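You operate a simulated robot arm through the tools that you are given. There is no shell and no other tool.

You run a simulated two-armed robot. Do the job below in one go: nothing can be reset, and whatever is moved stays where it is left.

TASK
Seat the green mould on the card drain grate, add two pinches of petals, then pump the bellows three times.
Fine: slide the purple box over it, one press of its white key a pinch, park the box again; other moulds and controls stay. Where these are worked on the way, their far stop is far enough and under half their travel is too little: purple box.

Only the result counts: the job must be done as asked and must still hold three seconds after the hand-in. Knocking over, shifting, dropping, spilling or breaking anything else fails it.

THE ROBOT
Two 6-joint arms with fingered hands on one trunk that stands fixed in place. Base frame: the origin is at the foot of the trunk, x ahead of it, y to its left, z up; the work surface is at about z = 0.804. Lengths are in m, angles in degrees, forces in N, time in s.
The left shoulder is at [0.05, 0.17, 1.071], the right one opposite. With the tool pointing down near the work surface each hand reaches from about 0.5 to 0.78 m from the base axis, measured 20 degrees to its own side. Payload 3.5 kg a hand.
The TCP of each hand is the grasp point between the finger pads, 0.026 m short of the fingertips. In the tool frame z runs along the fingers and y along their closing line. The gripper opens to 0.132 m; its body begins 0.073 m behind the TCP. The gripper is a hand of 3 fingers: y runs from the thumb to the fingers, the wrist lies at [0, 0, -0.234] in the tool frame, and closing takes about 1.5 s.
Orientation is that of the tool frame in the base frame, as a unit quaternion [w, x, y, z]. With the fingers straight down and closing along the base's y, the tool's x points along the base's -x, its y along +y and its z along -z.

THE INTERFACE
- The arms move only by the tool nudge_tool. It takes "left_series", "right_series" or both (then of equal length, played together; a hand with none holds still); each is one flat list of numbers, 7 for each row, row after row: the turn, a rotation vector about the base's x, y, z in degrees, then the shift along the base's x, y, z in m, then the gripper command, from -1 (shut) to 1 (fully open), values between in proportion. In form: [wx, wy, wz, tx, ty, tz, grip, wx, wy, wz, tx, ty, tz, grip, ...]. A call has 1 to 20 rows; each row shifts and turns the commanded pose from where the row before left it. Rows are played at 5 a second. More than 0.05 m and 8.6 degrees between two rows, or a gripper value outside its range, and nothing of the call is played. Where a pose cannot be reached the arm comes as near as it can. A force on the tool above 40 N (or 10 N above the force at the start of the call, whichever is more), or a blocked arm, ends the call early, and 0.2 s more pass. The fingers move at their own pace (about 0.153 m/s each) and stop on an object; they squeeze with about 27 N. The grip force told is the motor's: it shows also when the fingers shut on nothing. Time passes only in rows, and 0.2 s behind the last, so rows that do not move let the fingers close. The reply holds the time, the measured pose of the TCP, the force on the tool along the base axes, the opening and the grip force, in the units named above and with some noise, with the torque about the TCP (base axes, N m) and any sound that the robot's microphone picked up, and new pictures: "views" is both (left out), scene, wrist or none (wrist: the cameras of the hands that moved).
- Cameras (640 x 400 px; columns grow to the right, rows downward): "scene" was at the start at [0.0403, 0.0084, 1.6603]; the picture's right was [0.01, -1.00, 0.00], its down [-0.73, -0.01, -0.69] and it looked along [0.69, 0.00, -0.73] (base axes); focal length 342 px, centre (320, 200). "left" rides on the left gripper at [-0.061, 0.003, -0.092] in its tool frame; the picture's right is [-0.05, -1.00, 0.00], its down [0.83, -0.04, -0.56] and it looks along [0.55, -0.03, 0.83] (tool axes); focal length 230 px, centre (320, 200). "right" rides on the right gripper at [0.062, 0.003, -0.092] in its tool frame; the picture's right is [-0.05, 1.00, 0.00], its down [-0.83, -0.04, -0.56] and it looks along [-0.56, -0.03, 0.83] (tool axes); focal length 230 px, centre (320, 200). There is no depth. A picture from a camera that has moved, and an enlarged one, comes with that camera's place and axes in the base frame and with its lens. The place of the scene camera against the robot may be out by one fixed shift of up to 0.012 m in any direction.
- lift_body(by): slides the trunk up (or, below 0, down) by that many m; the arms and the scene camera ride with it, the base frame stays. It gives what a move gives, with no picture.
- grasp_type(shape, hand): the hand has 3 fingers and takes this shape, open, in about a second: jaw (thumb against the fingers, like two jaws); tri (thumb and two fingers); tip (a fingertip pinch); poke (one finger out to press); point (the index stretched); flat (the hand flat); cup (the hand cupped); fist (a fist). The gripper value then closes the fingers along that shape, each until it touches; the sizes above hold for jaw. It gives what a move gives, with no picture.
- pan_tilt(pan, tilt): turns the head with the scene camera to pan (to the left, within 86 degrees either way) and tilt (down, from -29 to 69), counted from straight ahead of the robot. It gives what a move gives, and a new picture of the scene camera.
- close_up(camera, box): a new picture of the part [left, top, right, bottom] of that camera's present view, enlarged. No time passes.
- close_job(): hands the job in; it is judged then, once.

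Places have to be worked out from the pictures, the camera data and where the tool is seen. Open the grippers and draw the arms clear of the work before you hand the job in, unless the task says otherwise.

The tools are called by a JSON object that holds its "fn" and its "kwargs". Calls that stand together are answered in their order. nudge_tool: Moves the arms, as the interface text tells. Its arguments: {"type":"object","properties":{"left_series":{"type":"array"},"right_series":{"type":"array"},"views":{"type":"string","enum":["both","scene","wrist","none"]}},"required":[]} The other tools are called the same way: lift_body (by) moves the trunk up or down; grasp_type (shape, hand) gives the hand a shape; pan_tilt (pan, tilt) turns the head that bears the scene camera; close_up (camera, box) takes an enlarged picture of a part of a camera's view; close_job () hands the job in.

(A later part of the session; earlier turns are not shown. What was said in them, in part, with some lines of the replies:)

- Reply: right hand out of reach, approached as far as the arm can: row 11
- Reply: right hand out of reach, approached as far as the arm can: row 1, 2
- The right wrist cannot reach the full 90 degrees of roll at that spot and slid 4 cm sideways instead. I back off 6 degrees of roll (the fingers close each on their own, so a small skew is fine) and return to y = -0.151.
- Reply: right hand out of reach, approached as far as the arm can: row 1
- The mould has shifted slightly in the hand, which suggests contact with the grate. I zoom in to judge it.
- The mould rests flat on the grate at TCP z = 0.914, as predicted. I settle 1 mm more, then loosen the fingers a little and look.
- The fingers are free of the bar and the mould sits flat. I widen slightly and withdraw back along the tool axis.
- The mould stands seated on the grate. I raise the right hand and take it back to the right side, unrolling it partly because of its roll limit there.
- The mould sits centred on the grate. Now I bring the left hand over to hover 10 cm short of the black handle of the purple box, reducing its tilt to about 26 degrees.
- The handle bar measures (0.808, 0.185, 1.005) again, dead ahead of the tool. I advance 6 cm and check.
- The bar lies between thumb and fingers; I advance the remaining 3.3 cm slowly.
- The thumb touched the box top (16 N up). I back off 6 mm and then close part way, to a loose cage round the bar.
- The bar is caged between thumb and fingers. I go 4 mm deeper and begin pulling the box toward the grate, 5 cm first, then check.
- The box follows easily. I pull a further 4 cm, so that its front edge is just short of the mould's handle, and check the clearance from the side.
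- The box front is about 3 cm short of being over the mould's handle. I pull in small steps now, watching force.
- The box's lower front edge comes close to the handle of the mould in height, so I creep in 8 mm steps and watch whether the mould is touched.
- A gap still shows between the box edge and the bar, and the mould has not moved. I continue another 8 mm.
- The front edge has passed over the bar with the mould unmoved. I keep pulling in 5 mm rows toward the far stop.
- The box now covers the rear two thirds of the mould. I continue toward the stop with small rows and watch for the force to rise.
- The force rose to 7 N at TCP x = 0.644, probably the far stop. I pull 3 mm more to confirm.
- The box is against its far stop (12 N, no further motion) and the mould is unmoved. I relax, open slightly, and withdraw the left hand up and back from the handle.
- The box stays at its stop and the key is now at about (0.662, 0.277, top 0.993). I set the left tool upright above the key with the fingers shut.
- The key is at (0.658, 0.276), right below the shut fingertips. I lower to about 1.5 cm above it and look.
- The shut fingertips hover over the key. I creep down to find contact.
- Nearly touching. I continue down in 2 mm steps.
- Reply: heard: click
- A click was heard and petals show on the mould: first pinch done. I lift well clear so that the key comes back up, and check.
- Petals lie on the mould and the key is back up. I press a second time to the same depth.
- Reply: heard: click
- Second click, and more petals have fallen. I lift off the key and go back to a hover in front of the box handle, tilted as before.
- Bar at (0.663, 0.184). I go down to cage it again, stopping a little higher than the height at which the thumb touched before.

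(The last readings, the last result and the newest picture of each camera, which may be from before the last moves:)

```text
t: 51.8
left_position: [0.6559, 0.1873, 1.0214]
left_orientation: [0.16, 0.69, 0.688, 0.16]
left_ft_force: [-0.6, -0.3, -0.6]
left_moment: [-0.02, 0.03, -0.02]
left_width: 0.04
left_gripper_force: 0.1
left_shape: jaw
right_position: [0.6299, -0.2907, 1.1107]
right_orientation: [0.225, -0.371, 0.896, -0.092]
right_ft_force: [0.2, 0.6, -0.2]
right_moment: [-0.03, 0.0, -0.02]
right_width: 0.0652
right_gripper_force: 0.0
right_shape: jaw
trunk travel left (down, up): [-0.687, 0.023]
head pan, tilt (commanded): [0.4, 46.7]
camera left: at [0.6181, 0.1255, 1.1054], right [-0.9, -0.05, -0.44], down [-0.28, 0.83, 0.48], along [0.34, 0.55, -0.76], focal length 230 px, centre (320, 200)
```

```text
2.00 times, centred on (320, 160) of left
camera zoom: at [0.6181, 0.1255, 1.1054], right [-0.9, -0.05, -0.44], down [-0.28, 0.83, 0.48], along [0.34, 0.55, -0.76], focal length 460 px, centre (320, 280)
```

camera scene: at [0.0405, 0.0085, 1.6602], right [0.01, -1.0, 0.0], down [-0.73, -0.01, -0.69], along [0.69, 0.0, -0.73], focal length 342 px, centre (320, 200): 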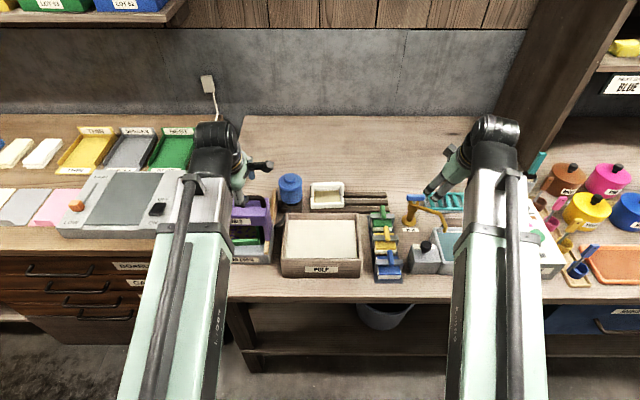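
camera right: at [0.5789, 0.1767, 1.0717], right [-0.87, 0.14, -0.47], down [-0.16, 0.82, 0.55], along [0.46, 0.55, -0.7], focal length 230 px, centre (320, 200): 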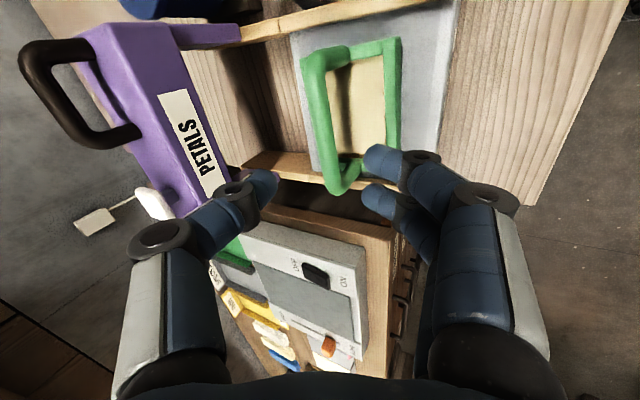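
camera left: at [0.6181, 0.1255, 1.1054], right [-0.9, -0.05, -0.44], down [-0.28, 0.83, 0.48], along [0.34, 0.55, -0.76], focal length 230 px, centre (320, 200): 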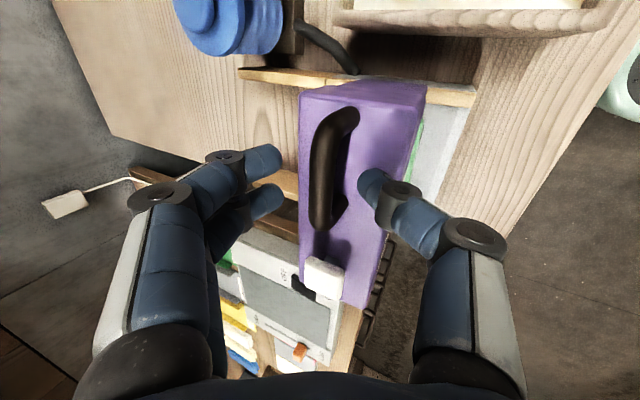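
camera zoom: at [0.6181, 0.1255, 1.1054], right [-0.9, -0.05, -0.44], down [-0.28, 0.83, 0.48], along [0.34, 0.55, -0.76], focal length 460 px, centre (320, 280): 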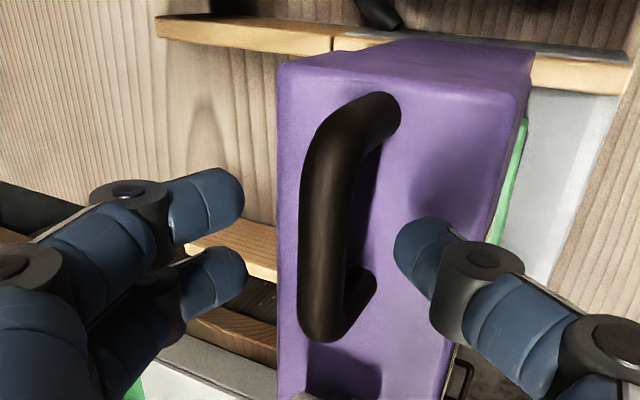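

Well centred. I narrow the fingers round the bar, go 5 mm deeper, and start pushing the box back toward its park position.

{"fn": "nudge_tool", "kwargs": {"left_series": [0, 0, 0, 0, 0, 0, -0.6, 0, 0, 0, 0, 0, 0, -0.75, 0, 0, 0, 0, 0, -0.005, -0.75, 0, 0, 0, 0.008, 0, 0, -0.75, 0, 0, 0, 0.01, 0, 0, -0.75, 0, 0, 0, 0.01, 0, 0, -0.75, 0, 0, 0, 0.01, 0, 0, -0.75, 0, 0, 0, 0, 0, 0, -0.75], "views": "both"}}

{"fn": "close_up", "kwargs": {"camera": "left", "box": [200, 60, 440, 260]}}

{"fn": "close_up", "kwargs": {"camera": "scene", "box": [210, 150, 300, 260]}}

```text
t: 53.6
left_position: [0.6934, 0.1867, 1.0176]
left_orientation: [0.16, 0.69, 0.688, 0.159]
left_ft_force: [-0.2, -1.2, -2.1]
left_moment: [0.01, -0.04, 0.0]
left_width: 0.0171
left_gripper_force: 0.1
left_shape: jaw
right_position: [0.6309, -0.2924, 1.1093]
right_orientation: [0.225, -0.372, 0.896, -0.092]
right_ft_force: [-0.2, 0.1, -0.3]
right_moment: [-0.02, -0.03, 0.04]
right_width: 0.0654
right_gripper_force: 0.1
right_shape: jaw
trunk travel left (down, up): [-0.687, 0.023]
head pan, tilt (commanded): [0.4, 46.7]
camera scene: at [0.0403, 0.0083, 1.6602], right [0.01, -1.0, 0.0], down [-0.73, -0.01, -0.69], along [0.69, 0.0, -0.73], focal length 342 px, centre (320, 200)
camera left: at [0.6554, 0.1256, 1.1006], right [-0.9, -0.05, -0.44], down [-0.28, 0.83, 0.48], along [0.34, 0.55, -0.76], focal length 230 px, centre (320, 200)
```

scene: 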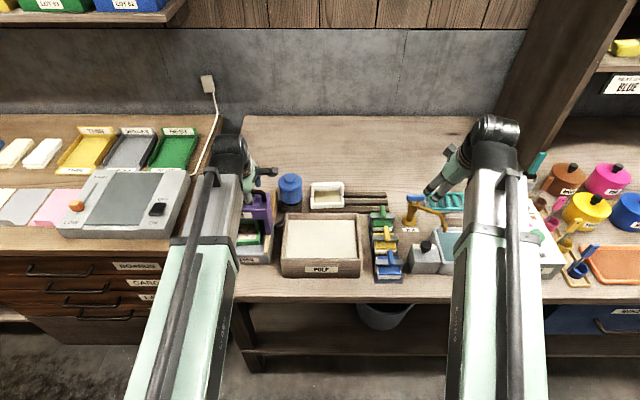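
left: 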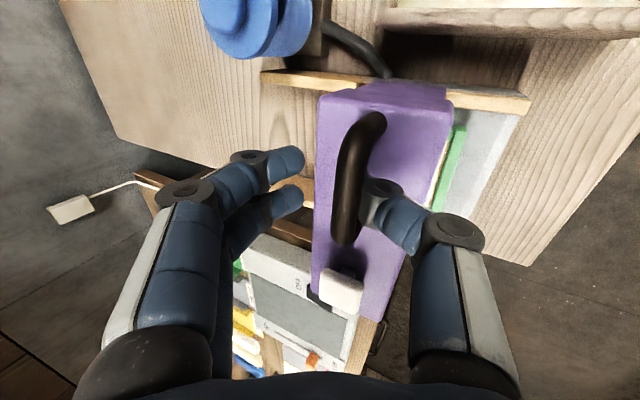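

```text
2.00 times, centred on (320, 160) of left
camera zoom: at [0.6554, 0.1256, 1.1006], right [-0.9, -0.05, -0.44], down [-0.28, 0.83, 0.48], along [0.34, 0.55, -0.76], focal length 460 px, centre (320, 280)
```

zoom: 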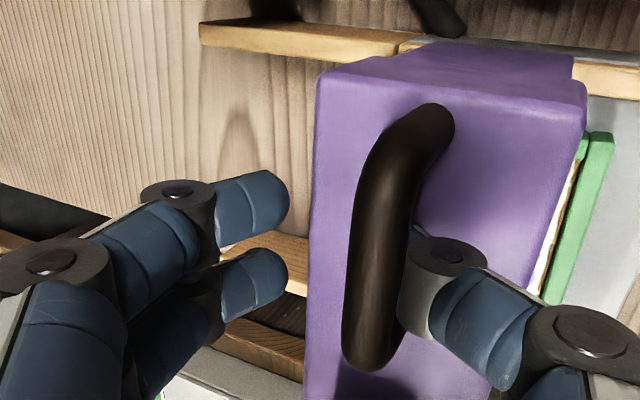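

```text
3.64 times, centred on (255, 205) of scene
camera zoom: at [0.0403, 0.0083, 1.6602], right [0.01, -1.0, 0.0], down [-0.73, -0.01, -0.69], along [0.69, 0.0, -0.73], focal length 1244 px, centre (556, 182)
```

zoom: 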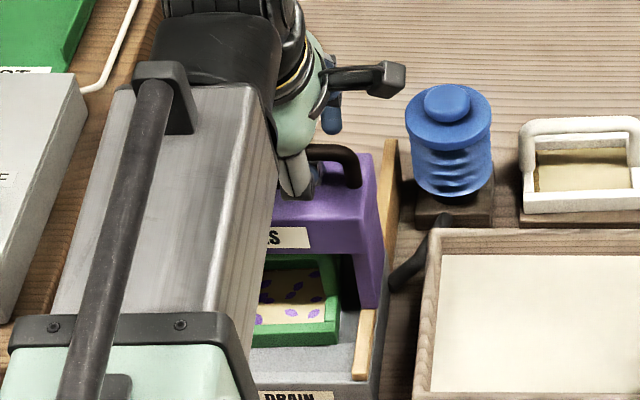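

The box slides back, thumb behind the bar, mould and petals in place. I continue pushing 5 cm.

{"fn": "nudge_tool", "kwargs": {"left_series": [0, 0, 0, 0.01, 0, 0, -0.75, 0, 0, 0, 0.01, 0, 0, -0.75, 0, 0, 0, 0.01, 0, 0, -0.75, 0, 0, 0, 0.01, 0, 0, -0.75, 0, 0, 0, 0.01, 0, 0, -0.75, 0, 0, 0, 0, 0, 0, -0.75], "views": "none"}}

{"fn": "close_up", "kwargs": {"camera": "left", "box": [200, 60, 440, 260]}}

{"fn": "close_up", "kwargs": {"camera": "scene", "box": [210, 150, 300, 260]}}

```text
t: 55.0
left_position: [0.745, 0.187, 1.0167]
left_orientation: [0.16, 0.69, 0.687, 0.16]
left_ft_force: [-0.4, -0.8, -1.8]
left_moment: [0.02, -0.02, 0.0]
left_width: 0.0171
left_gripper_force: 0.1
left_shape: jaw
right_position: [0.6294, -0.2912, 1.1095]
right_orientation: [0.225, -0.371, 0.896, -0.092]
right_ft_force: [-0.4, 0.1, 0.7]
right_moment: [0.03, -0.01, 0.0]
right_width: 0.0655
right_gripper_force: 0.2
right_shape: jaw
trunk travel left (down, up): [-0.687, 0.023]
head pan, tilt (commanded): [0.4, 46.7]
```

```text
2.00 times, centred on (320, 160) of left
camera zoom: at [0.7066, 0.126, 1.1001], right [-0.9, -0.05, -0.44], down [-0.28, 0.83, 0.48], along [0.34, 0.55, -0.76], focal length 460 px, centre (320, 280)
```

zoom: 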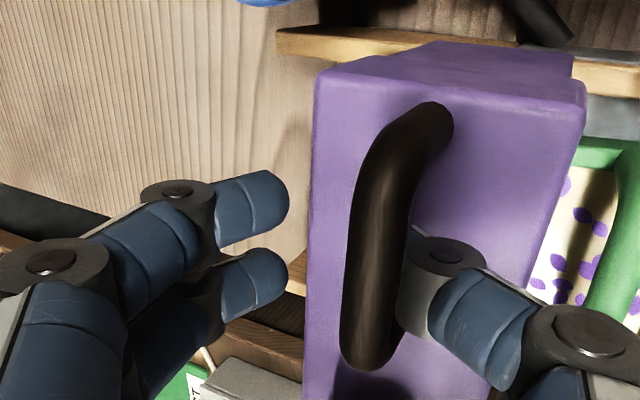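

```text
3.64 times, centred on (255, 205) of scene
camera zoom: at [0.0402, 0.0083, 1.6602], right [0.01, -1.0, 0.0], down [-0.73, -0.01, -0.69], along [0.69, 0.0, -0.73], focal length 1244 px, centre (556, 182)
```

zoom: 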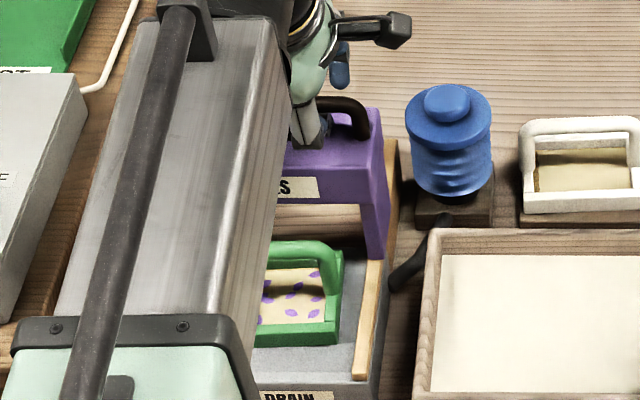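

Mould clear, petals on it. I push another 5 cm, adding a little tilt to stay within reach.

{"fn": "nudge_tool", "kwargs": {"left_series": [0, -1, 0, 0.01, 0, 0, -0.75, 0, -1, 0, 0.01, 0, 0, -0.75, 0, -1, 0, 0.01, 0, 0, -0.75, 0, -1, 0, 0.01, 0, 0, -0.75, 0, -1, 0, 0.01, 0, 0, -0.75, 0, 0, 0, 0, 0, 0, -0.75], "views": "none"}}

{"fn": "close_up", "kwargs": {"camera": "left", "box": [200, 60, 440, 260]}}

{"fn": "close_up", "kwargs": {"camera": "scene", "box": [210, 150, 300, 260]}}

```text
t: 56.4
left_position: [0.7937, 0.1862, 1.016]
left_orientation: [0.19, 0.682, 0.68, 0.189]
left_ft_force: [-0.4, 1.0, -1.0]
left_moment: [-0.02, -0.02, -0.01]
left_width: 0.0173
left_gripper_force: 0.0
left_shape: jaw
right_position: [0.6308, -0.2909, 1.1099]
right_orientation: [0.225, -0.372, 0.896, -0.093]
right_ft_force: [-0.1, -0.6, -0.5]
right_moment: [0.03, 0.05, 0.0]
right_width: 0.0657
right_gripper_force: 0.1
right_shape: jaw
trunk travel left (down, up): [-0.687, 0.023]
head pan, tilt (commanded): [0.4, 46.7]
```

```text
2.00 times, centred on (320, 160) of left
camera zoom: at [0.7487, 0.1256, 1.0962], right [-0.85, -0.05, -0.52], down [-0.32, 0.83, 0.45], along [0.41, 0.55, -0.73], focal length 460 px, centre (320, 280)
```

zoom: 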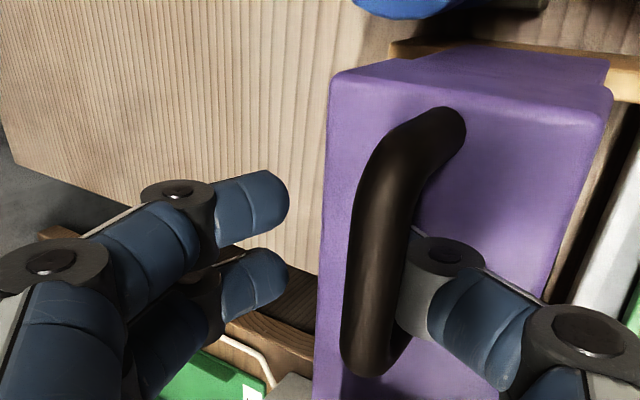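

```text
3.64 times, centred on (255, 205) of scene
camera zoom: at [0.0402, 0.0084, 1.6602], right [0.01, -1.0, 0.0], down [-0.73, -0.01, -0.69], along [0.69, 0.0, -0.73], focal length 1244 px, centre (556, 182)
```

zoom: 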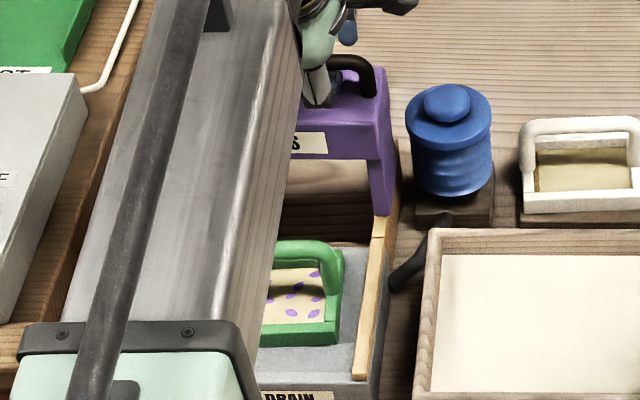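

About 2.4 cm remain to the original park position. I push on in small rows until the stop shows.

{"fn": "nudge_tool", "kwargs": {"left_series": [0, -1, 0, 0.008, 0, 0, -0.75, 0, -1, 0, 0.007, 0, 0, -0.75, 0, 0, 0, 0.005, 0, 0, -0.75, 0, 0, 0, 0.004, 0, 0, -0.75, 0, 0, 0, 0, 0, 0, -0.75], "views": "none"}}

{"fn": "close_up", "kwargs": {"camera": "left", "box": [200, 60, 440, 260]}}

{"fn": "close_up", "kwargs": {"camera": "scene", "box": [210, 150, 300, 260]}}

```text
t: 57.6
left_position: [0.8193, 0.1882, 1.0171]
left_orientation: [0.202, 0.679, 0.677, 0.202]
left_ft_force: [-1.8, 0.1, -1.6]
left_moment: [0.02, 0.0, 0.01]
left_width: 0.0174
left_gripper_force: 0.0
left_shape: jaw
right_position: [0.6308, -0.2909, 1.11]
right_orientation: [0.224, -0.371, 0.897, -0.093]
right_ft_force: [-0.3, 1.1, 0.5]
right_moment: [0.02, 0.01, -0.02]
right_width: 0.0656
right_gripper_force: 0.1
right_shape: jaw
trunk travel left (down, up): [-0.687, 0.023]
head pan, tilt (commanded): [0.4, 46.7]
```

```text
2.00 times, centred on (320, 160) of left
camera zoom: at [0.7697, 0.1259, 1.0944], right [-0.84, -0.05, -0.55], down [-0.34, 0.83, 0.44], along [0.43, 0.55, -0.71], focal length 460 px, centre (320, 280)
```

zoom: 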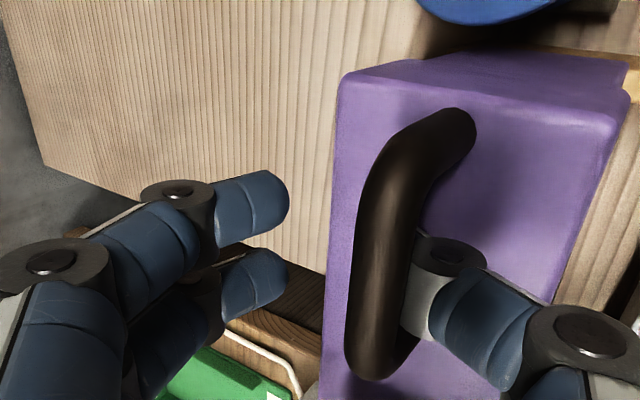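

```text
3.64 times, centred on (255, 205) of scene
camera zoom: at [0.0402, 0.0083, 1.6603], right [0.01, -1.0, 0.0], down [-0.73, -0.01, -0.69], along [0.69, 0.0, -0.73], focal length 1244 px, centre (556, 182)
```

zoom: 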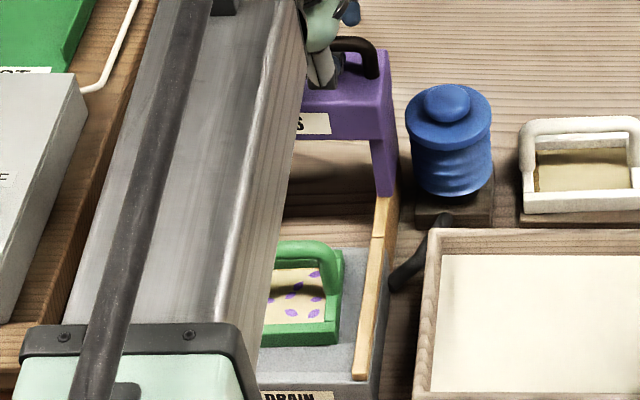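

The box is back at its original place in the picture. I press 3 mm more to make sure it is on its park stop.

{"fn": "nudge_tool", "kwargs": {"left_series": [0, 0, 0, 0.003, 0, 0, -0.75, 0, 0, 0, 0.003, 0, 0, -0.75, 0, 0, 0, 0, 0, 0, -0.75], "views": "none"}}

{"fn": "close_up", "kwargs": {"camera": "scene", "box": [210, 150, 300, 260]}}

```text
t: 58.4
left_position: [0.8222, 0.1867, 1.0161]
left_orientation: [0.202, 0.679, 0.677, 0.202]
left_ft_force: [-10.4, -0.1, -0.2]
left_moment: [0.03, 0.1, 0.0]
left_width: 0.0194
left_gripper_force: 0.1
left_shape: jaw
right_position: [0.6291, -0.2918, 1.1112]
right_orientation: [0.225, -0.371, 0.896, -0.093]
right_ft_force: [0.3, -0.5, -0.1]
right_moment: [0.02, -0.01, 0.02]
right_width: 0.0654
right_gripper_force: 0.1
right_shape: jaw
trunk travel left (down, up): [-0.687, 0.023]
head pan, tilt (commanded): [0.4, 46.7]
```

```text
3.64 times, centred on (255, 205) of scene
camera zoom: at [0.0388, 0.0083, 1.6603], right [0.01, -1.0, 0.0], down [-0.73, -0.01, -0.69], along [0.69, 0.0, -0.73], focal length 1244 px, centre (556, 182)
```

zoom: 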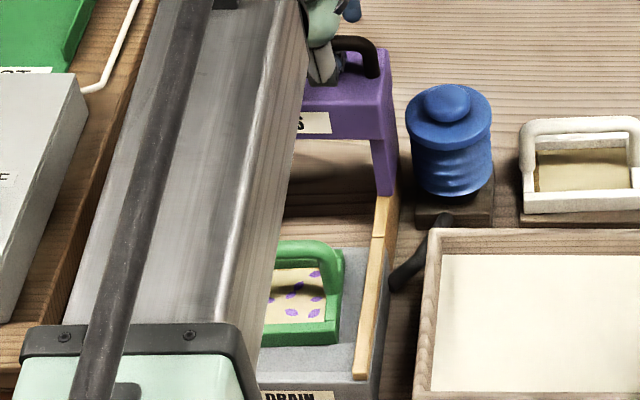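

Parked against its stop (10 N). I relax, open, and withdraw the left hand from the handle.

{"fn": "nudge_tool", "kwargs": {"left_series": [0, 0, 0, -0.005, 0, 0.001, -0.65, 0, 0, 0, -0.001, 0, 0.004, -0.5, 0, 0, 0, -0.002, 0, 0.005, -0.4, 0, 0, 0, -0.008, 0, 0.013, -0.35, 0, 0, 0, -0.011, 0, 0.017, -0.35, 0, 0, 0, -0.011, 0, 0.02, -0.35, 0, 0, 0, -0.011, 0, 0.025, -0.35, 0, 0, 0, -0.011, 0, 0.03, -0.35, 0, 0, 0, 0, 0, 0, -0.35], "views": "both"}}

{"fn": "close_up", "kwargs": {"camera": "left", "box": [200, 20, 480, 260]}}

{"fn": "close_up", "kwargs": {"camera": "scene", "box": [210, 150, 320, 260]}}

```text
t: 60.4
left_position: [0.7635, 0.1841, 1.1314]
left_orientation: [0.203, 0.678, 0.677, 0.201]
left_ft_force: [0.3, 0.5, 0.4]
left_moment: [0.0, -0.03, -0.01]
left_width: 0.043
left_gripper_force: 0.1
left_shape: jaw
right_position: [0.6302, -0.291, 1.109]
right_orientation: [0.225, -0.371, 0.896, -0.092]
right_ft_force: [0.4, 0.7, -0.5]
right_moment: [-0.01, 0.01, 0.03]
right_width: 0.0655
right_gripper_force: 0.1
right_shape: jaw
trunk travel left (down, up): [-0.687, 0.023]
head pan, tilt (commanded): [0.4, 46.7]
camera scene: at [0.0405, 0.0084, 1.6602], right [0.01, -1.0, 0.0], down [-0.73, -0.01, -0.69], along [0.69, 0.0, -0.73], focal length 342 px, centre (320, 200)
camera left: at [0.7157, 0.1243, 1.2092], right [-0.84, -0.05, -0.55], down [-0.34, 0.83, 0.44], along [0.43, 0.55, -0.71], focal length 230 px, centre (320, 200)
```

scene: 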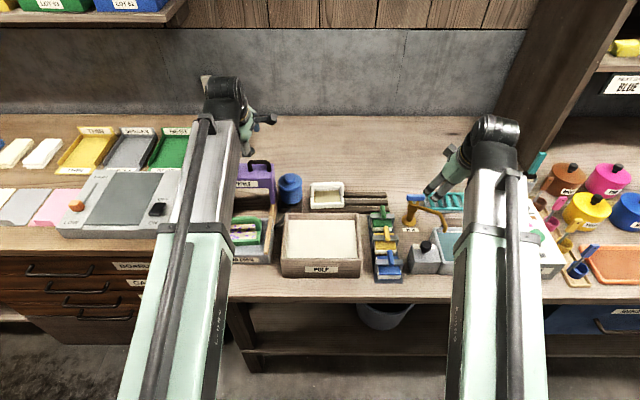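
left: 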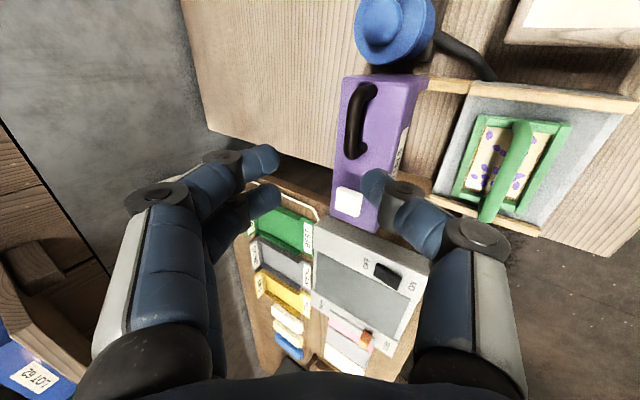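

```text
1.67 times, centred on (340, 140) of left
camera zoom: at [0.7157, 0.1243, 1.2092], right [-0.84, -0.05, -0.55], down [-0.34, 0.83, 0.44], along [0.43, 0.55, -0.71], focal length 384 px, centre (287, 300)
```

zoom: 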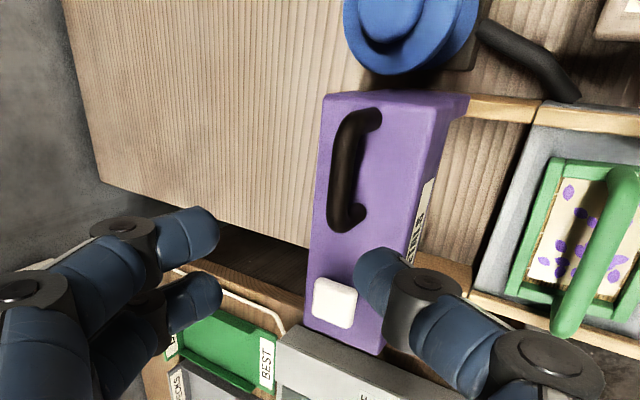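

```text
3.64 times, centred on (265, 205) of scene
camera zoom: at [0.0405, 0.0084, 1.6602], right [0.01, -1.0, 0.0], down [-0.73, -0.01, -0.69], along [0.69, 0.0, -0.73], focal length 1244 px, centre (520, 182)
```

zoom: 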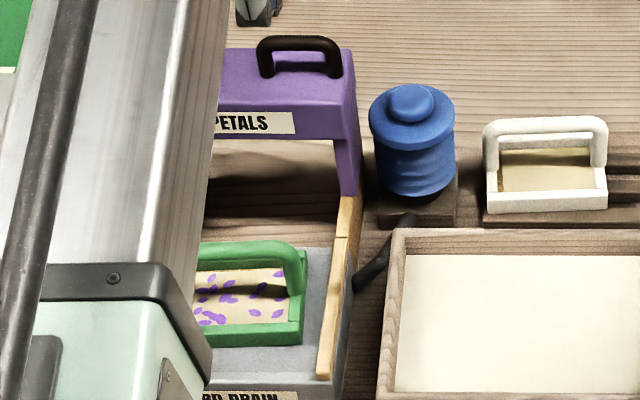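

The box is parked with the key and handle free. Next the bellows at about (0.825, 0.10, top 0.93): I shut the left fingers, tilt further to 45 degrees so that the palm stays in front of the box, and hover above it.

{"fn": "nudge_tool", "kwargs": {"left_series": [0, -3, 0, 0.008, -0.017, 0, -1, 0, -3, 0, 0.008, -0.017, -0.01, -1, 0, -3, 0, 0.008, -0.017, -0.015, -1, 0, -3, 0, 0.008, -0.017, -0.02, -1, 0, 0, 0, 0.008, -0.016, -0.02, -1, 0, 0, 0, 0.006, 0, -0.02, -1, 0, 0, 0, 0, 0, 0, -1, 0, 0, 0, 0, 0, 0, -1], "views": "both"}}

{"fn": "close_up", "kwargs": {"camera": "left", "box": [200, 60, 480, 260]}}

{"fn": "close_up", "kwargs": {"camera": "scene", "box": [230, 120, 340, 230]}}

```text
t: 62.2
left_position: [0.8109, 0.1037, 1.0474]
left_orientation: [0.271, 0.655, 0.651, 0.271]
left_ft_force: [-0.1, -0.4, 0.2]
left_moment: [-0.02, -0.02, 0.02]
left_width: 0.0001
left_gripper_force: 27.2
left_shape: jaw
right_position: [0.6303, -0.2904, 1.1112]
right_orientation: [0.224, -0.372, 0.896, -0.092]
right_ft_force: [0.0, -0.7, -0.4]
right_moment: [0.04, -0.01, 0.01]
right_width: 0.0654
right_gripper_force: 0.0
right_shape: jaw
trunk travel left (down, up): [-0.687, 0.023]
head pan, tilt (commanded): [0.4, 46.7]
camera scene: at [0.0403, 0.0084, 1.6602], right [0.01, -1.0, 0.0], down [-0.73, -0.01, -0.69], along [0.69, 0.0, -0.73], focal length 342 px, centre (320, 200)
camera left: at [0.7474, 0.042, 1.1139], right [-0.7, -0.05, -0.71], down [-0.42, 0.83, 0.36], along [0.57, 0.55, -0.61], focal length 230 px, centre (320, 200)
```

scene: 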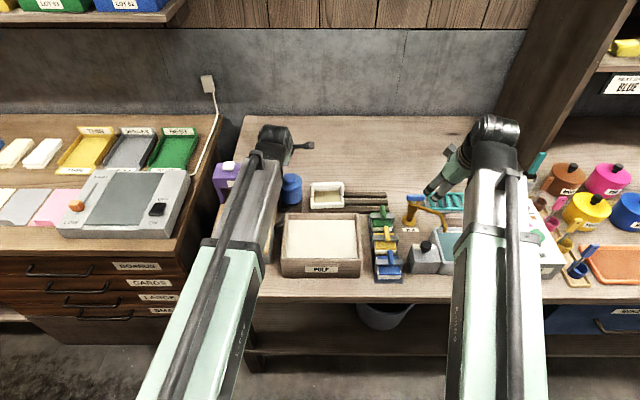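
left: 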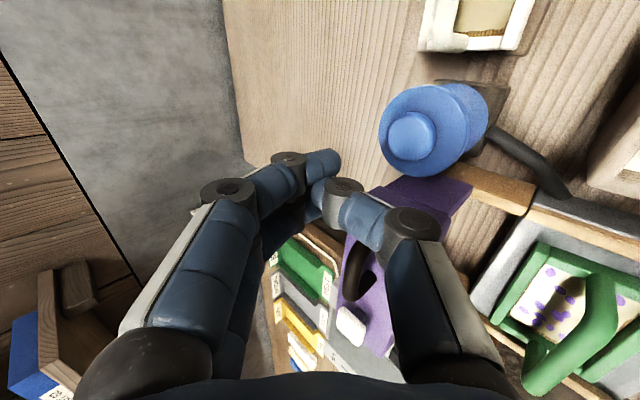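

```text
2.00 times, centred on (340, 160) of left
camera zoom: at [0.7474, 0.042, 1.1139], right [-0.7, -0.05, -0.71], down [-0.42, 0.83, 0.36], along [0.57, 0.55, -0.61], focal length 460 px, centre (280, 280)
```

zoom: 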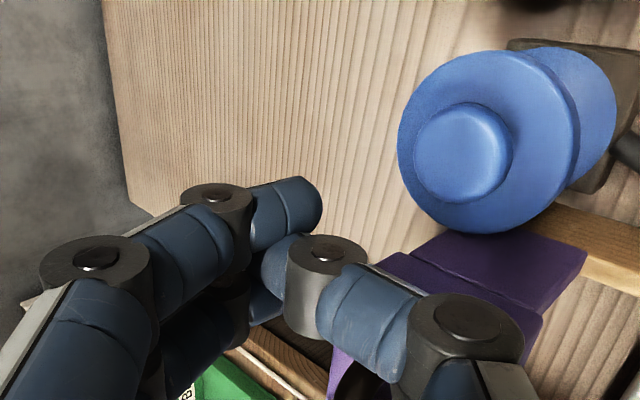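

```text
3.64 times, centred on (285, 175) of scene
camera zoom: at [0.0403, 0.0084, 1.6602], right [0.01, -1.0, 0.0], down [-0.73, -0.01, -0.69], along [0.69, 0.0, -0.73], focal length 1244 px, centre (447, 291)
```

zoom: 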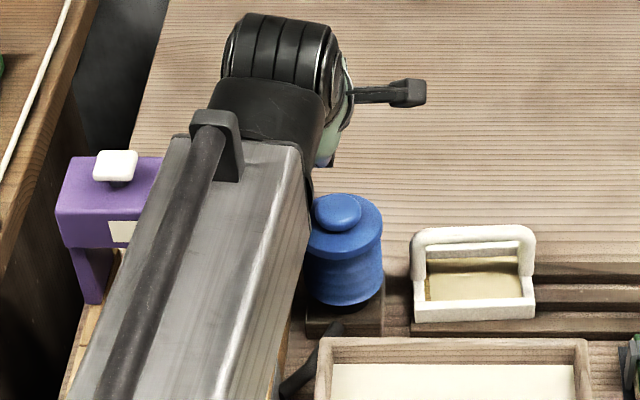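

The knob centre measures (0.824, 0.098). I shift over it and lower to just above it.

{"fn": "nudge_tool", "kwargs": {"left_series": [0, 0, 0, 0.004, -0.004, -0.015, -1, 0, 0, 0, 0, 0, -0.02, -1, 0, 0, 0, 0, 0, -0.02, -1, 0, 0, 0, 0, 0, -0.015, -1, 0, 0, 0, 0, 0, 0, -1], "views": "wrist"}}

{"fn": "close_up", "kwargs": {"camera": "left", "box": [200, 60, 520, 280]}}

{"fn": "close_up", "kwargs": {"camera": "scene", "box": [230, 130, 340, 240]}}

```text
t: 63.4
left_position: [0.8149, 0.0995, 0.9764]
left_orientation: [0.271, 0.654, 0.652, 0.271]
left_ft_force: [0.5, -0.1, -0.4]
left_moment: [-0.01, 0.01, 0.0]
left_width: 0.0
left_gripper_force: 27.0
left_shape: jaw
right_position: [0.6298, -0.2917, 1.1103]
right_orientation: [0.225, -0.371, 0.896, -0.092]
right_ft_force: [0.2, -0.4, 0.4]
right_moment: [0.01, 0.02, -0.02]
right_width: 0.0652
right_gripper_force: 0.0
right_shape: jaw
trunk travel left (down, up): [-0.687, 0.023]
head pan, tilt (commanded): [0.4, 46.7]
camera left: at [0.7511, 0.0376, 1.0423], right [-0.7, -0.05, -0.71], down [-0.42, 0.83, 0.36], along [0.57, 0.55, -0.61], focal length 230 px, centre (320, 200)
```

left: 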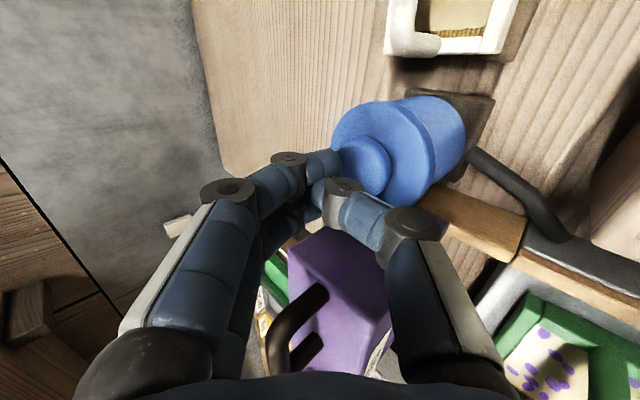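

```text
1.82 times, centred on (360, 170) of left
camera zoom: at [0.7511, 0.0376, 1.0423], right [-0.7, -0.05, -0.71], down [-0.42, 0.83, 0.36], along [0.57, 0.55, -0.61], focal length 418 px, centre (247, 254)
```

zoom: 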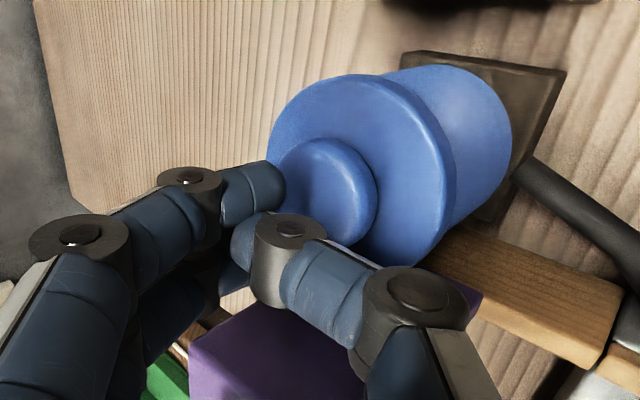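

```text
3.64 times, centred on (285, 185) of scene
camera zoom: at [0.0402, 0.0083, 1.6603], right [0.01, -1.0, 0.0], down [-0.73, -0.01, -0.69], along [0.69, 0.0, -0.73], focal length 1244 px, centre (447, 254)
```

zoom: 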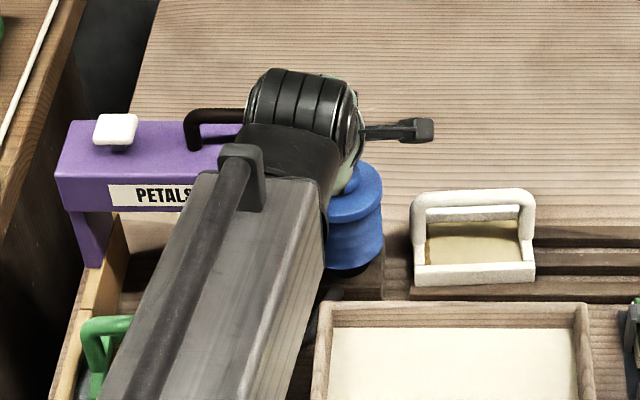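

The shut hand is just above the knob. I step down to find contact.

{"fn": "nudge_tool", "kwargs": {"left_series": [0, 0, 0, 0, 0, -0.004, -1, 0, 0, 0, 0, 0, -0.004, -1, 0, 0, 0, 0, 0, -0.004, -1, 0, 0, 0, 0, 0, -0.004, -1, 0, 0, 0, 0, 0, 0, -1], "views": "none"}}

{"fn": "close_up", "kwargs": {"camera": "left", "box": [200, 60, 520, 280]}}

```text
t: 64.6
left_position: [0.8145, 0.0995, 0.9592]
left_orientation: [0.271, 0.655, 0.651, 0.271]
left_ft_force: [0.1, 0.6, -0.3]
left_moment: [0.03, 0.01, -0.02]
left_width: 0.0
left_gripper_force: 27.2
left_shape: jaw
right_position: [0.6308, -0.2908, 1.1103]
right_orientation: [0.224, -0.371, 0.896, -0.093]
right_ft_force: [-0.3, 0.0, 1.0]
right_moment: [0.03, 0.0, 0.01]
right_width: 0.0655
right_gripper_force: 0.0
right_shape: jaw
trunk travel left (down, up): [-0.687, 0.023]
head pan, tilt (commanded): [0.4, 46.7]
```

```text
1.82 times, centred on (360, 170) of left
camera zoom: at [0.7506, 0.0381, 1.0268], right [-0.7, -0.05, -0.71], down [-0.42, 0.83, 0.36], along [0.57, 0.55, -0.61], focal length 418 px, centre (247, 254)
```

zoom: 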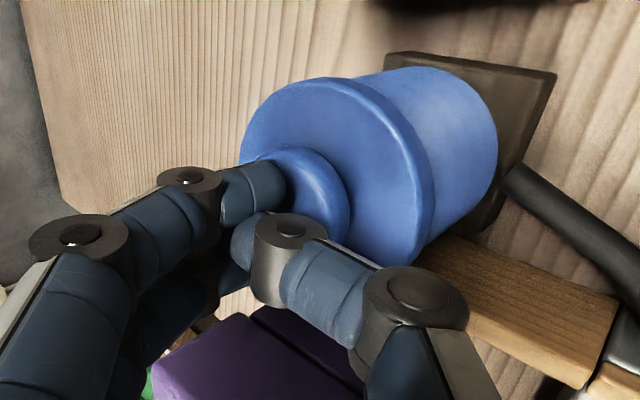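

Still no contact at 0.959. Further down in 3 mm steps.

{"fn": "nudge_tool", "kwargs": {"left_series": [0, 0, 0, 0, 0, -0.003, -1, 0, 0, 0, 0, 0, -0.003, -1, 0, 0, 0, 0, 0, -0.003, -1, 0, 0, 0, 0, 0, 0, -1], "views": "none"}}

{"fn": "close_up", "kwargs": {"camera": "left", "box": [200, 60, 520, 280]}}

```text
t: 65.6
left_position: [0.8134, 0.0998, 0.951]
left_orientation: [0.272, 0.655, 0.651, 0.271]
left_ft_force: [0.6, 0.3, 3.1]
left_moment: [0.03, -0.05, 0.02]
left_width: 0.0
left_gripper_force: 27.2
left_shape: jaw
right_position: [0.6304, -0.2914, 1.1097]
right_orientation: [0.224, -0.371, 0.896, -0.092]
right_ft_force: [-0.2, 0.3, 0.2]
right_moment: [-0.01, -0.02, -0.02]
right_width: 0.0653
right_gripper_force: 0.1
right_shape: jaw
trunk travel left (down, up): [-0.687, 0.023]
head pan, tilt (commanded): [0.4, 46.7]
```

```text
1.82 times, centred on (360, 170) of left
camera zoom: at [0.7505, 0.038, 1.0178], right [-0.7, -0.05, -0.71], down [-0.42, 0.83, 0.36], along [0.57, 0.55, -0.61], focal length 418 px, centre (247, 254)
```

zoom: 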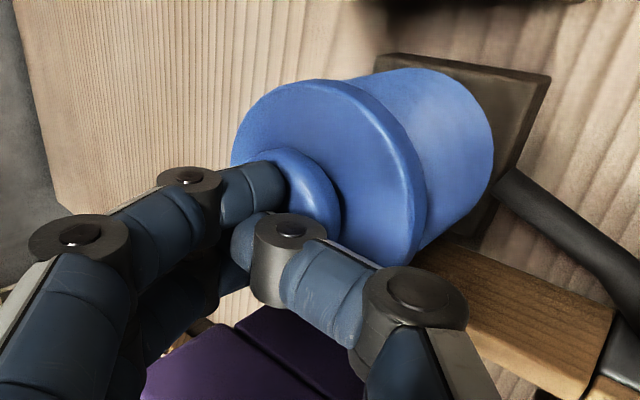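

Contact at about 0.952 (3 N). I press down 2 cm in steps and read force and sound.

{"fn": "nudge_tool", "kwargs": {"left_series": [0, 0, 0, 0, 0, -0.005, -1, 0, 0, 0, 0, 0, -0.005, -1, 0, 0, 0, 0, 0, -0.005, -1, 0, 0, 0, 0, 0, -0.005, -1, 0, 0, 0, 0, 0, 0, -1], "views": "none"}}

{"fn": "close_up", "kwargs": {"camera": "left", "box": [200, 60, 520, 280]}}

{"fn": "close_up", "kwargs": {"camera": "scene", "box": [230, 130, 340, 240]}}

```text
t: 66.8
left_position: [0.8119, 0.0994, 0.9359]
left_orientation: [0.274, 0.653, 0.65, 0.275]
left_ft_force: [-4.9, 4.5, 35.7]
left_moment: [0.11, -0.43, 0.06]
left_width: 0.0
left_gripper_force: 27.0
left_shape: jaw
right_position: [0.6265, -0.2907, 1.1124]
right_orientation: [0.225, -0.371, 0.896, -0.093]
right_ft_force: [0.7, 0.1, -0.5]
right_moment: [0.0, 0.02, 0.02]
right_width: 0.0654
right_gripper_force: 0.0
right_shape: jaw
trunk travel left (down, up): [-0.687, 0.023]
head pan, tilt (commanded): [0.4, 46.7]
heard: click
```

```text
1.82 times, centred on (360, 170) of left
camera zoom: at [0.7483, 0.0378, 1.0031], right [-0.7, -0.05, -0.71], down [-0.42, 0.83, 0.36], along [0.58, 0.55, -0.6], focal length 418 px, centre (247, 254)
```

zoom: 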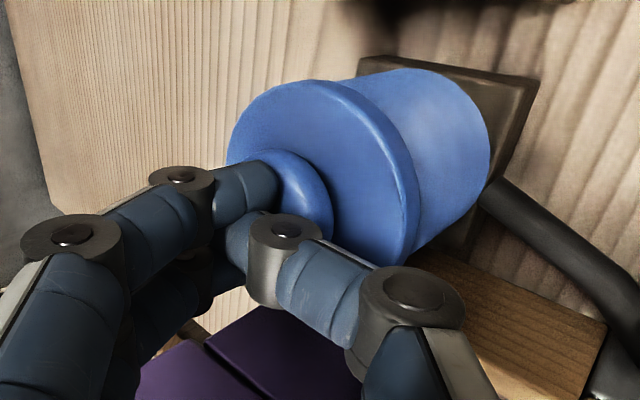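

```text
3.64 times, centred on (285, 185) of scene
camera zoom: at [0.0351, 0.0083, 1.6608], right [0.01, -1.0, 0.0], down [-0.73, -0.01, -0.69], along [0.69, 0.0, -0.73], focal length 1244 px, centre (447, 254)
```

zoom: 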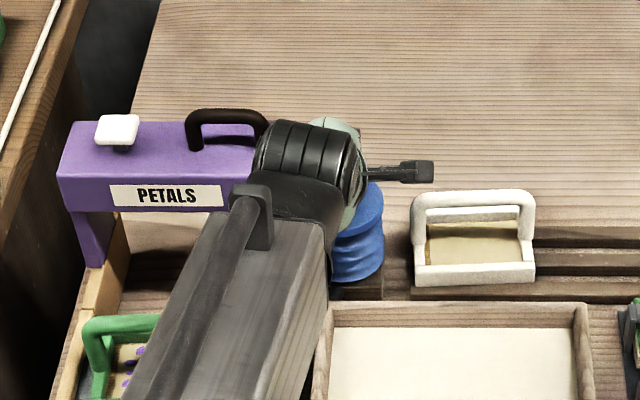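

A click and the bellows bottomed at about 0.936: first pump. I lift clear so it springs back.

{"fn": "nudge_tool", "kwargs": {"left_series": [0, 0, 0, 0, 0, 0.01, -1, 0, 0, 0, 0, 0, 0.012, -1, 0, 0, 0, 0, 0, 0.012, -1, 0, 0, 0, 0, 0, 0, -1, 0, 0, 0, 0, 0, 0, -1], "views": "none"}}

{"fn": "close_up", "kwargs": {"camera": "left", "box": [200, 60, 520, 280]}}

{"fn": "close_up", "kwargs": {"camera": "scene", "box": [230, 130, 340, 240]}}

```text
t: 68.0
left_position: [0.8146, 0.0976, 0.9651]
left_orientation: [0.272, 0.654, 0.652, 0.271]
left_ft_force: [0.9, 0.3, -0.3]
left_moment: [-0.03, 0.03, -0.03]
left_width: 0.0
left_gripper_force: 26.8
left_shape: jaw
right_position: [0.6298, -0.292, 1.1104]
right_orientation: [0.224, -0.371, 0.896, -0.092]
right_ft_force: [-0.1, -0.2, 0.2]
right_moment: [0.02, 0.02, 0.03]
right_width: 0.0653
right_gripper_force: 0.0
right_shape: jaw
trunk travel left (down, up): [-0.687, 0.023]
head pan, tilt (commanded): [0.4, 46.7]
```

```text
1.82 times, centred on (360, 170) of left
camera zoom: at [0.7509, 0.0368, 1.0315], right [-0.71, -0.05, -0.71], down [-0.42, 0.83, 0.36], along [0.57, 0.55, -0.61], focal length 418 px, centre (247, 254)
```

zoom: 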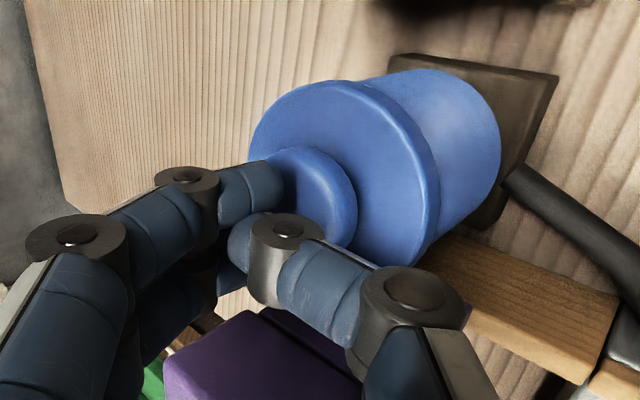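

```text
3.64 times, centred on (285, 185) of scene
camera zoom: at [0.0403, 0.0083, 1.6602], right [0.01, -1.0, 0.0], down [-0.73, -0.01, -0.69], along [0.69, 0.0, -0.73], focal length 1244 px, centre (447, 254)
```

zoom: 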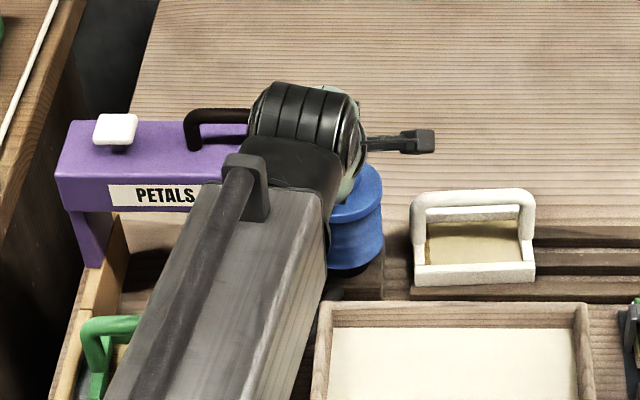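

The bellows is back up. I press the second time.

{"fn": "nudge_tool", "kwargs": {"left_series": [0, 0, 0, 0, 0, -0.01, -1, 0, 0, 0, 0, 0, -0.006, -1, 0, 0, 0, 0, 0, -0.005, -1, 0, 0, 0, 0, 0, -0.005, -1, 0, 0, 0, 0, 0, -0.005, -1, 0, 0, 0, 0, 0, 0, -1], "views": "none"}}

```text
t: 69.4
left_position: [0.8139, 0.0983, 0.9386]
left_orientation: [0.272, 0.653, 0.651, 0.274]
left_ft_force: [-1.9, 0.8, 22.5]
left_moment: [0.01, -0.31, 0.05]
left_width: 0.0
left_gripper_force: 27.1
left_shape: jaw
right_position: [0.6281, -0.2917, 1.112]
right_orientation: [0.225, -0.371, 0.896, -0.093]
right_ft_force: [0.0, -1.1, -0.9]
right_moment: [0.0, 0.0, 0.02]
right_width: 0.0656
right_gripper_force: 0.1
right_shape: jaw
trunk travel left (down, up): [-0.687, 0.023]
head pan, tilt (commanded): [0.4, 46.7]
heard: click
```

Second click. I lift clear again.

{"fn": "nudge_tool", "kwargs": {"left_series": [0, 0, 0, 0, 0, 0.01, -1, 0, 0, 0, 0, 0, 0.011, -1, 0, 0, 0, 0, 0, 0.011, -1, 0, 0, 0, 0, 0, 0, -1, 0, 0, 0, 0, 0, 0, -1], "views": "none"}}

{"fn": "close_up", "kwargs": {"camera": "left", "box": [200, 60, 520, 280]}}

```text
t: 70.6
left_position: [0.8149, 0.0986, 0.9661]
left_orientation: [0.271, 0.655, 0.651, 0.271]
left_ft_force: [0.6, -0.1, -0.8]
left_moment: [-0.02, 0.0, 0.01]
left_width: 0.0002
left_gripper_force: 27.5
left_shape: jaw
right_position: [0.631, -0.2913, 1.1101]
right_orientation: [0.225, -0.372, 0.896, -0.092]
right_ft_force: [0.5, -0.2, 0.7]
right_moment: [0.01, 0.0, -0.02]
right_width: 0.0655
right_gripper_force: 0.1
right_shape: jaw
trunk travel left (down, up): [-0.687, 0.023]
head pan, tilt (commanded): [0.4, 46.7]
```

```text
1.82 times, centred on (360, 170) of left
camera zoom: at [0.7505, 0.0371, 1.0327], right [-0.71, -0.05, -0.71], down [-0.42, 0.83, 0.36], along [0.57, 0.55, -0.61], focal length 418 px, centre (247, 254)
```

zoom: 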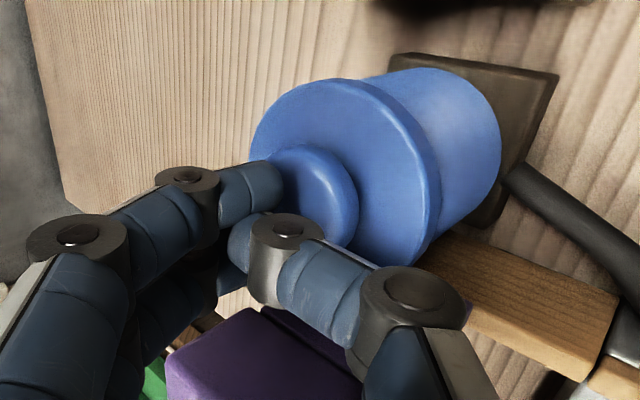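

Bellows up again. Third press, to the same depth.

{"fn": "nudge_tool", "kwargs": {"left_series": [0, 0, 0, 0, 0, -0.01, -1, 0, 0, 0, 0, 0, -0.007, -1, 0, 0, 0, 0, 0, -0.005, -1, 0, 0, 0, 0, 0, -0.005, -1, 0, 0, 0, 0, 0, -0.005, -1, 0, 0, 0, 0, 0, 0, -1], "views": "none"}}

```text
t: 72.0
left_position: [0.8128, 0.0988, 0.9377]
left_orientation: [0.272, 0.654, 0.651, 0.273]
left_ft_force: [-0.7, -2.0, 20.5]
left_moment: [-0.09, -0.32, -0.05]
left_width: 0.0001
left_gripper_force: 27.2
left_shape: jaw
right_position: [0.6274, -0.2914, 1.1125]
right_orientation: [0.226, -0.37, 0.896, -0.092]
right_ft_force: [0.6, 0.3, 0.0]
right_moment: [-0.03, 0.0, 0.01]
right_width: 0.0654
right_gripper_force: 0.0
right_shape: jaw
trunk travel left (down, up): [-0.687, 0.023]
head pan, tilt (commanded): [0.4, 46.7]
heard: click
```

Third click: the pumping is done. I raise the left hand clear of the bellows and the box, draw it back, and open it.

{"fn": "nudge_tool", "kwargs": {"left_series": [0, 0, 0, 0, 0, 0.015, -1, 0, 0, 0, 0, 0, 0.025, -1, 0, 0, 0, 0, 0, 0.035, -1, 0, 0, 0, 0, 0, 0.04, -1, 0, 0, 0, 0, 0, 0.04, -1, 0, 3, 0, -0.02, 0.01, 0.02, -1, 0, 3, 0, -0.03, 0.02, 0.01, -1, 0, 3, 0, -0.03, 0.025, 0.01, -1, 0, 3, 0, -0.03, 0.03, 0.01, -0.5, 0, 0, 0, -0.03, 0.03, 0.01, 0, 0, 0, 0, -0.03, 0.035, 0, 0.5, 0, 0, 0, -0.03, 0.035, 0, 1, 0, 0, 0, 0, 0.035, 0, 1, 0, 0, 0, 0, 0.035, 0, 1, 0, 0, 0, 0, 0, 0, 1], "right_series": [0, 0, 0, 0, 0, 0, 0, 0, 0, 0, 0, 0, 0, 0, 0, 0, 0, 0, 0, 0, 0, 0, 0, 0, 0, 0, 0, 0, 0, 0, 0, 0, 0, 0, 0, 0, 0, 0, 0, 0, 0, 0, 0, 0, 0, 0, 0, 0.02, 0.3, 0, 0, 0, 0, 0, 0.02, 0.6, 0, 0, 0, 0, 0, 0.02, 1, 0, 0, 0, 0, 0, 0, 1, 0, 0, 0, 0, 0, 0, 1, 0, 0, 0, 0, 0, 0, 1, 0, 0, 0, 0, 0, 0, 1, 0, 0, 0, 0, 0, 0, 1, 0, 0, 0, 0, 0, 0, 1], "views": "both"}}

{"fn": "close_up", "kwargs": {"camera": "scene", "box": [200, 140, 420, 290]}}

```text
t: 75.2
left_position: [0.6129, 0.3526, 1.1487]
left_orientation: [0.201, 0.679, 0.677, 0.201]
left_ft_force: [-0.2, -0.2, -1.0]
left_moment: [-0.02, -0.02, 0.01]
left_width: 0.1319
left_gripper_force: 0.0
left_shape: jaw
right_position: [0.6318, -0.2912, 1.1698]
right_orientation: [0.224, -0.371, 0.897, -0.092]
right_ft_force: [0.0, 0.0, -0.3]
right_moment: [0.02, 0.03, -0.02]
right_width: 0.1317
right_gripper_force: 0.0
right_shape: jaw
trunk travel left (down, up): [-0.687, 0.023]
head pan, tilt (commanded): [0.4, 46.7]
camera scene: at [0.0403, 0.008, 1.6602], right [0.01, -1.0, 0.0], down [-0.73, 0.0, -0.69], along [0.69, 0.0, -0.73], focal length 342 px, centre (320, 200)
camera right: at [0.5476, -0.3335, 1.2287], right [-0.59, 0.74, -0.31], down [0.28, 0.56, 0.78], along [0.76, 0.37, -0.54], focal length 230 px, centre (320, 200)
camera left: at [0.5655, 0.2911, 1.2266], right [-0.84, -0.05, -0.55], down [-0.34, 0.83, 0.44], along [0.43, 0.55, -0.71], focal length 230 px, centre (320, 200)
```

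scene: 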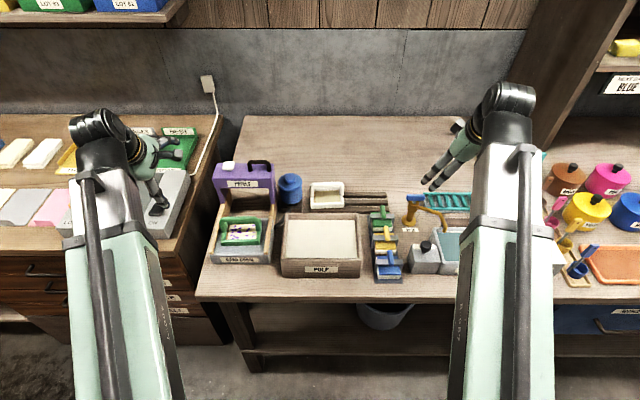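
right: 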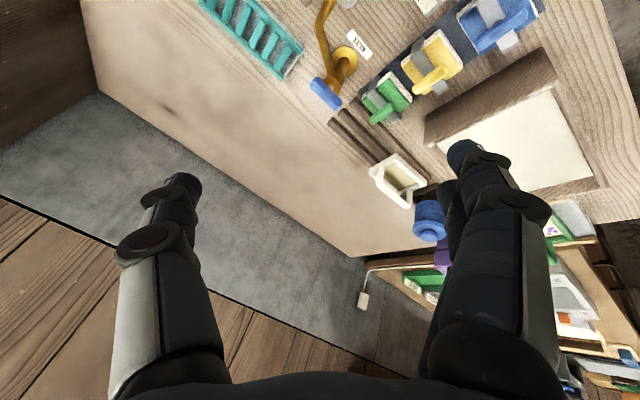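
left: 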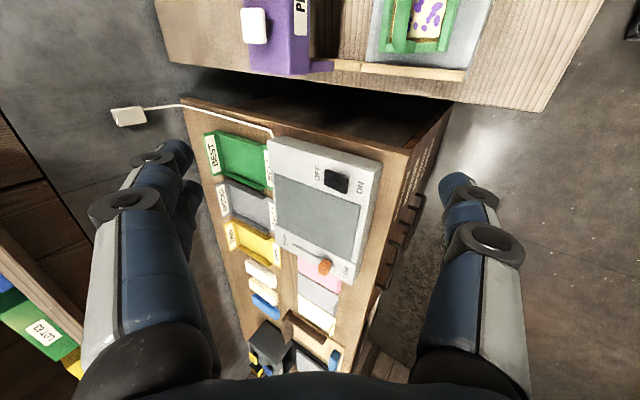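

```text
2.67 times, centred on (310, 215) of scene
camera zoom: at [0.0403, 0.008, 1.6602], right [0.01, -1.0, 0.0], down [-0.73, 0.0, -0.69], along [0.69, 0.0, -0.73], focal length 912 px, centre (347, 160)
```

zoom: 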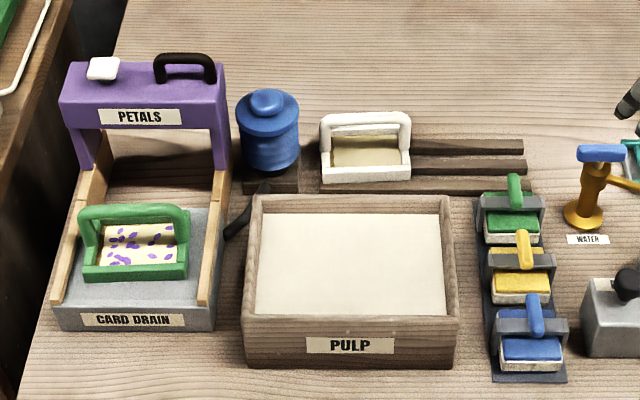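

Everything stands as at the start apart from the mould on the grate with its petals. I take one last close look at the mould and the parked box before handing in.

{"fn": "close_up", "kwargs": {"camera": "scene", "box": [205, 155, 305, 270]}}

{"fn": "nudge_tool", "kwargs": {"left_series": [0, 0, 0, 0, 0, 0, 1, 0, 0, 0, 0, 0, 0, 1], "views": "none"}}

```text
3.48 times, centred on (255, 212) of scene
camera zoom: at [0.0403, 0.008, 1.6602], right [0.01, -1.0, 0.0], down [-0.73, 0.0, -0.69], along [0.69, 0.0, -0.73], focal length 1190 px, centre (546, 156)
```

zoom: 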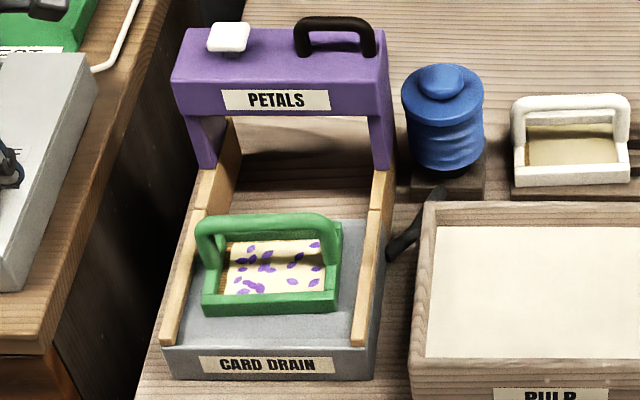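

```text
t: 75.8
left_position: [0.6131, 0.3521, 1.1494]
left_orientation: [0.202, 0.679, 0.676, 0.201]
left_ft_force: [0.9, 0.1, -0.3]
left_moment: [-0.04, 0.01, 0.01]
left_width: 0.1321
left_gripper_force: 0.1
left_shape: jaw
right_position: [0.6315, -0.2918, 1.1696]
right_orientation: [0.225, -0.371, 0.896, -0.093]
right_ft_force: [0.0, -0.2, 0.1]
right_moment: [-0.01, -0.02, 0.0]
right_width: 0.1319
right_gripper_force: 0.1
right_shape: jaw
trunk travel left (down, up): [-0.687, 0.023]
head pan, tilt (commanded): [0.4, 46.7]
```

The mould sits flat on the grate with two pinches of petals. The box is parked, the bellows is back up after three pumps, and both hands are open and clear, so I hand in.

{"fn": "close_job", "kwargs": {}}

```text
The job is handed in.
```

I finished the job and handed it in. The reply only confirmed receipt, so I don't know the verdict yet.

- **Mould:** the green mould sits flat near the centre of the card drain grate, between the rails and turned only a few degrees.
- **Petals:** I slid the purple box to its far stop over the mould and pressed the white key twice. Each press gave one click, and petals showed on the mould after each.
- **Box:** it is parked again against its stop, in the same place as at the start.
- **Bellows:** I pressed the blue bellows three times, with one click each time. It rose fully again after the presses.
- **Everything else:** the white mould and the other objects and controls in view look as they did at the start. Both grippers are open and drawn clear.

While I was lining up on the box handle, the left thumb briefly touched the top of the box with about 16 N. I backed off, and the box was not moved.
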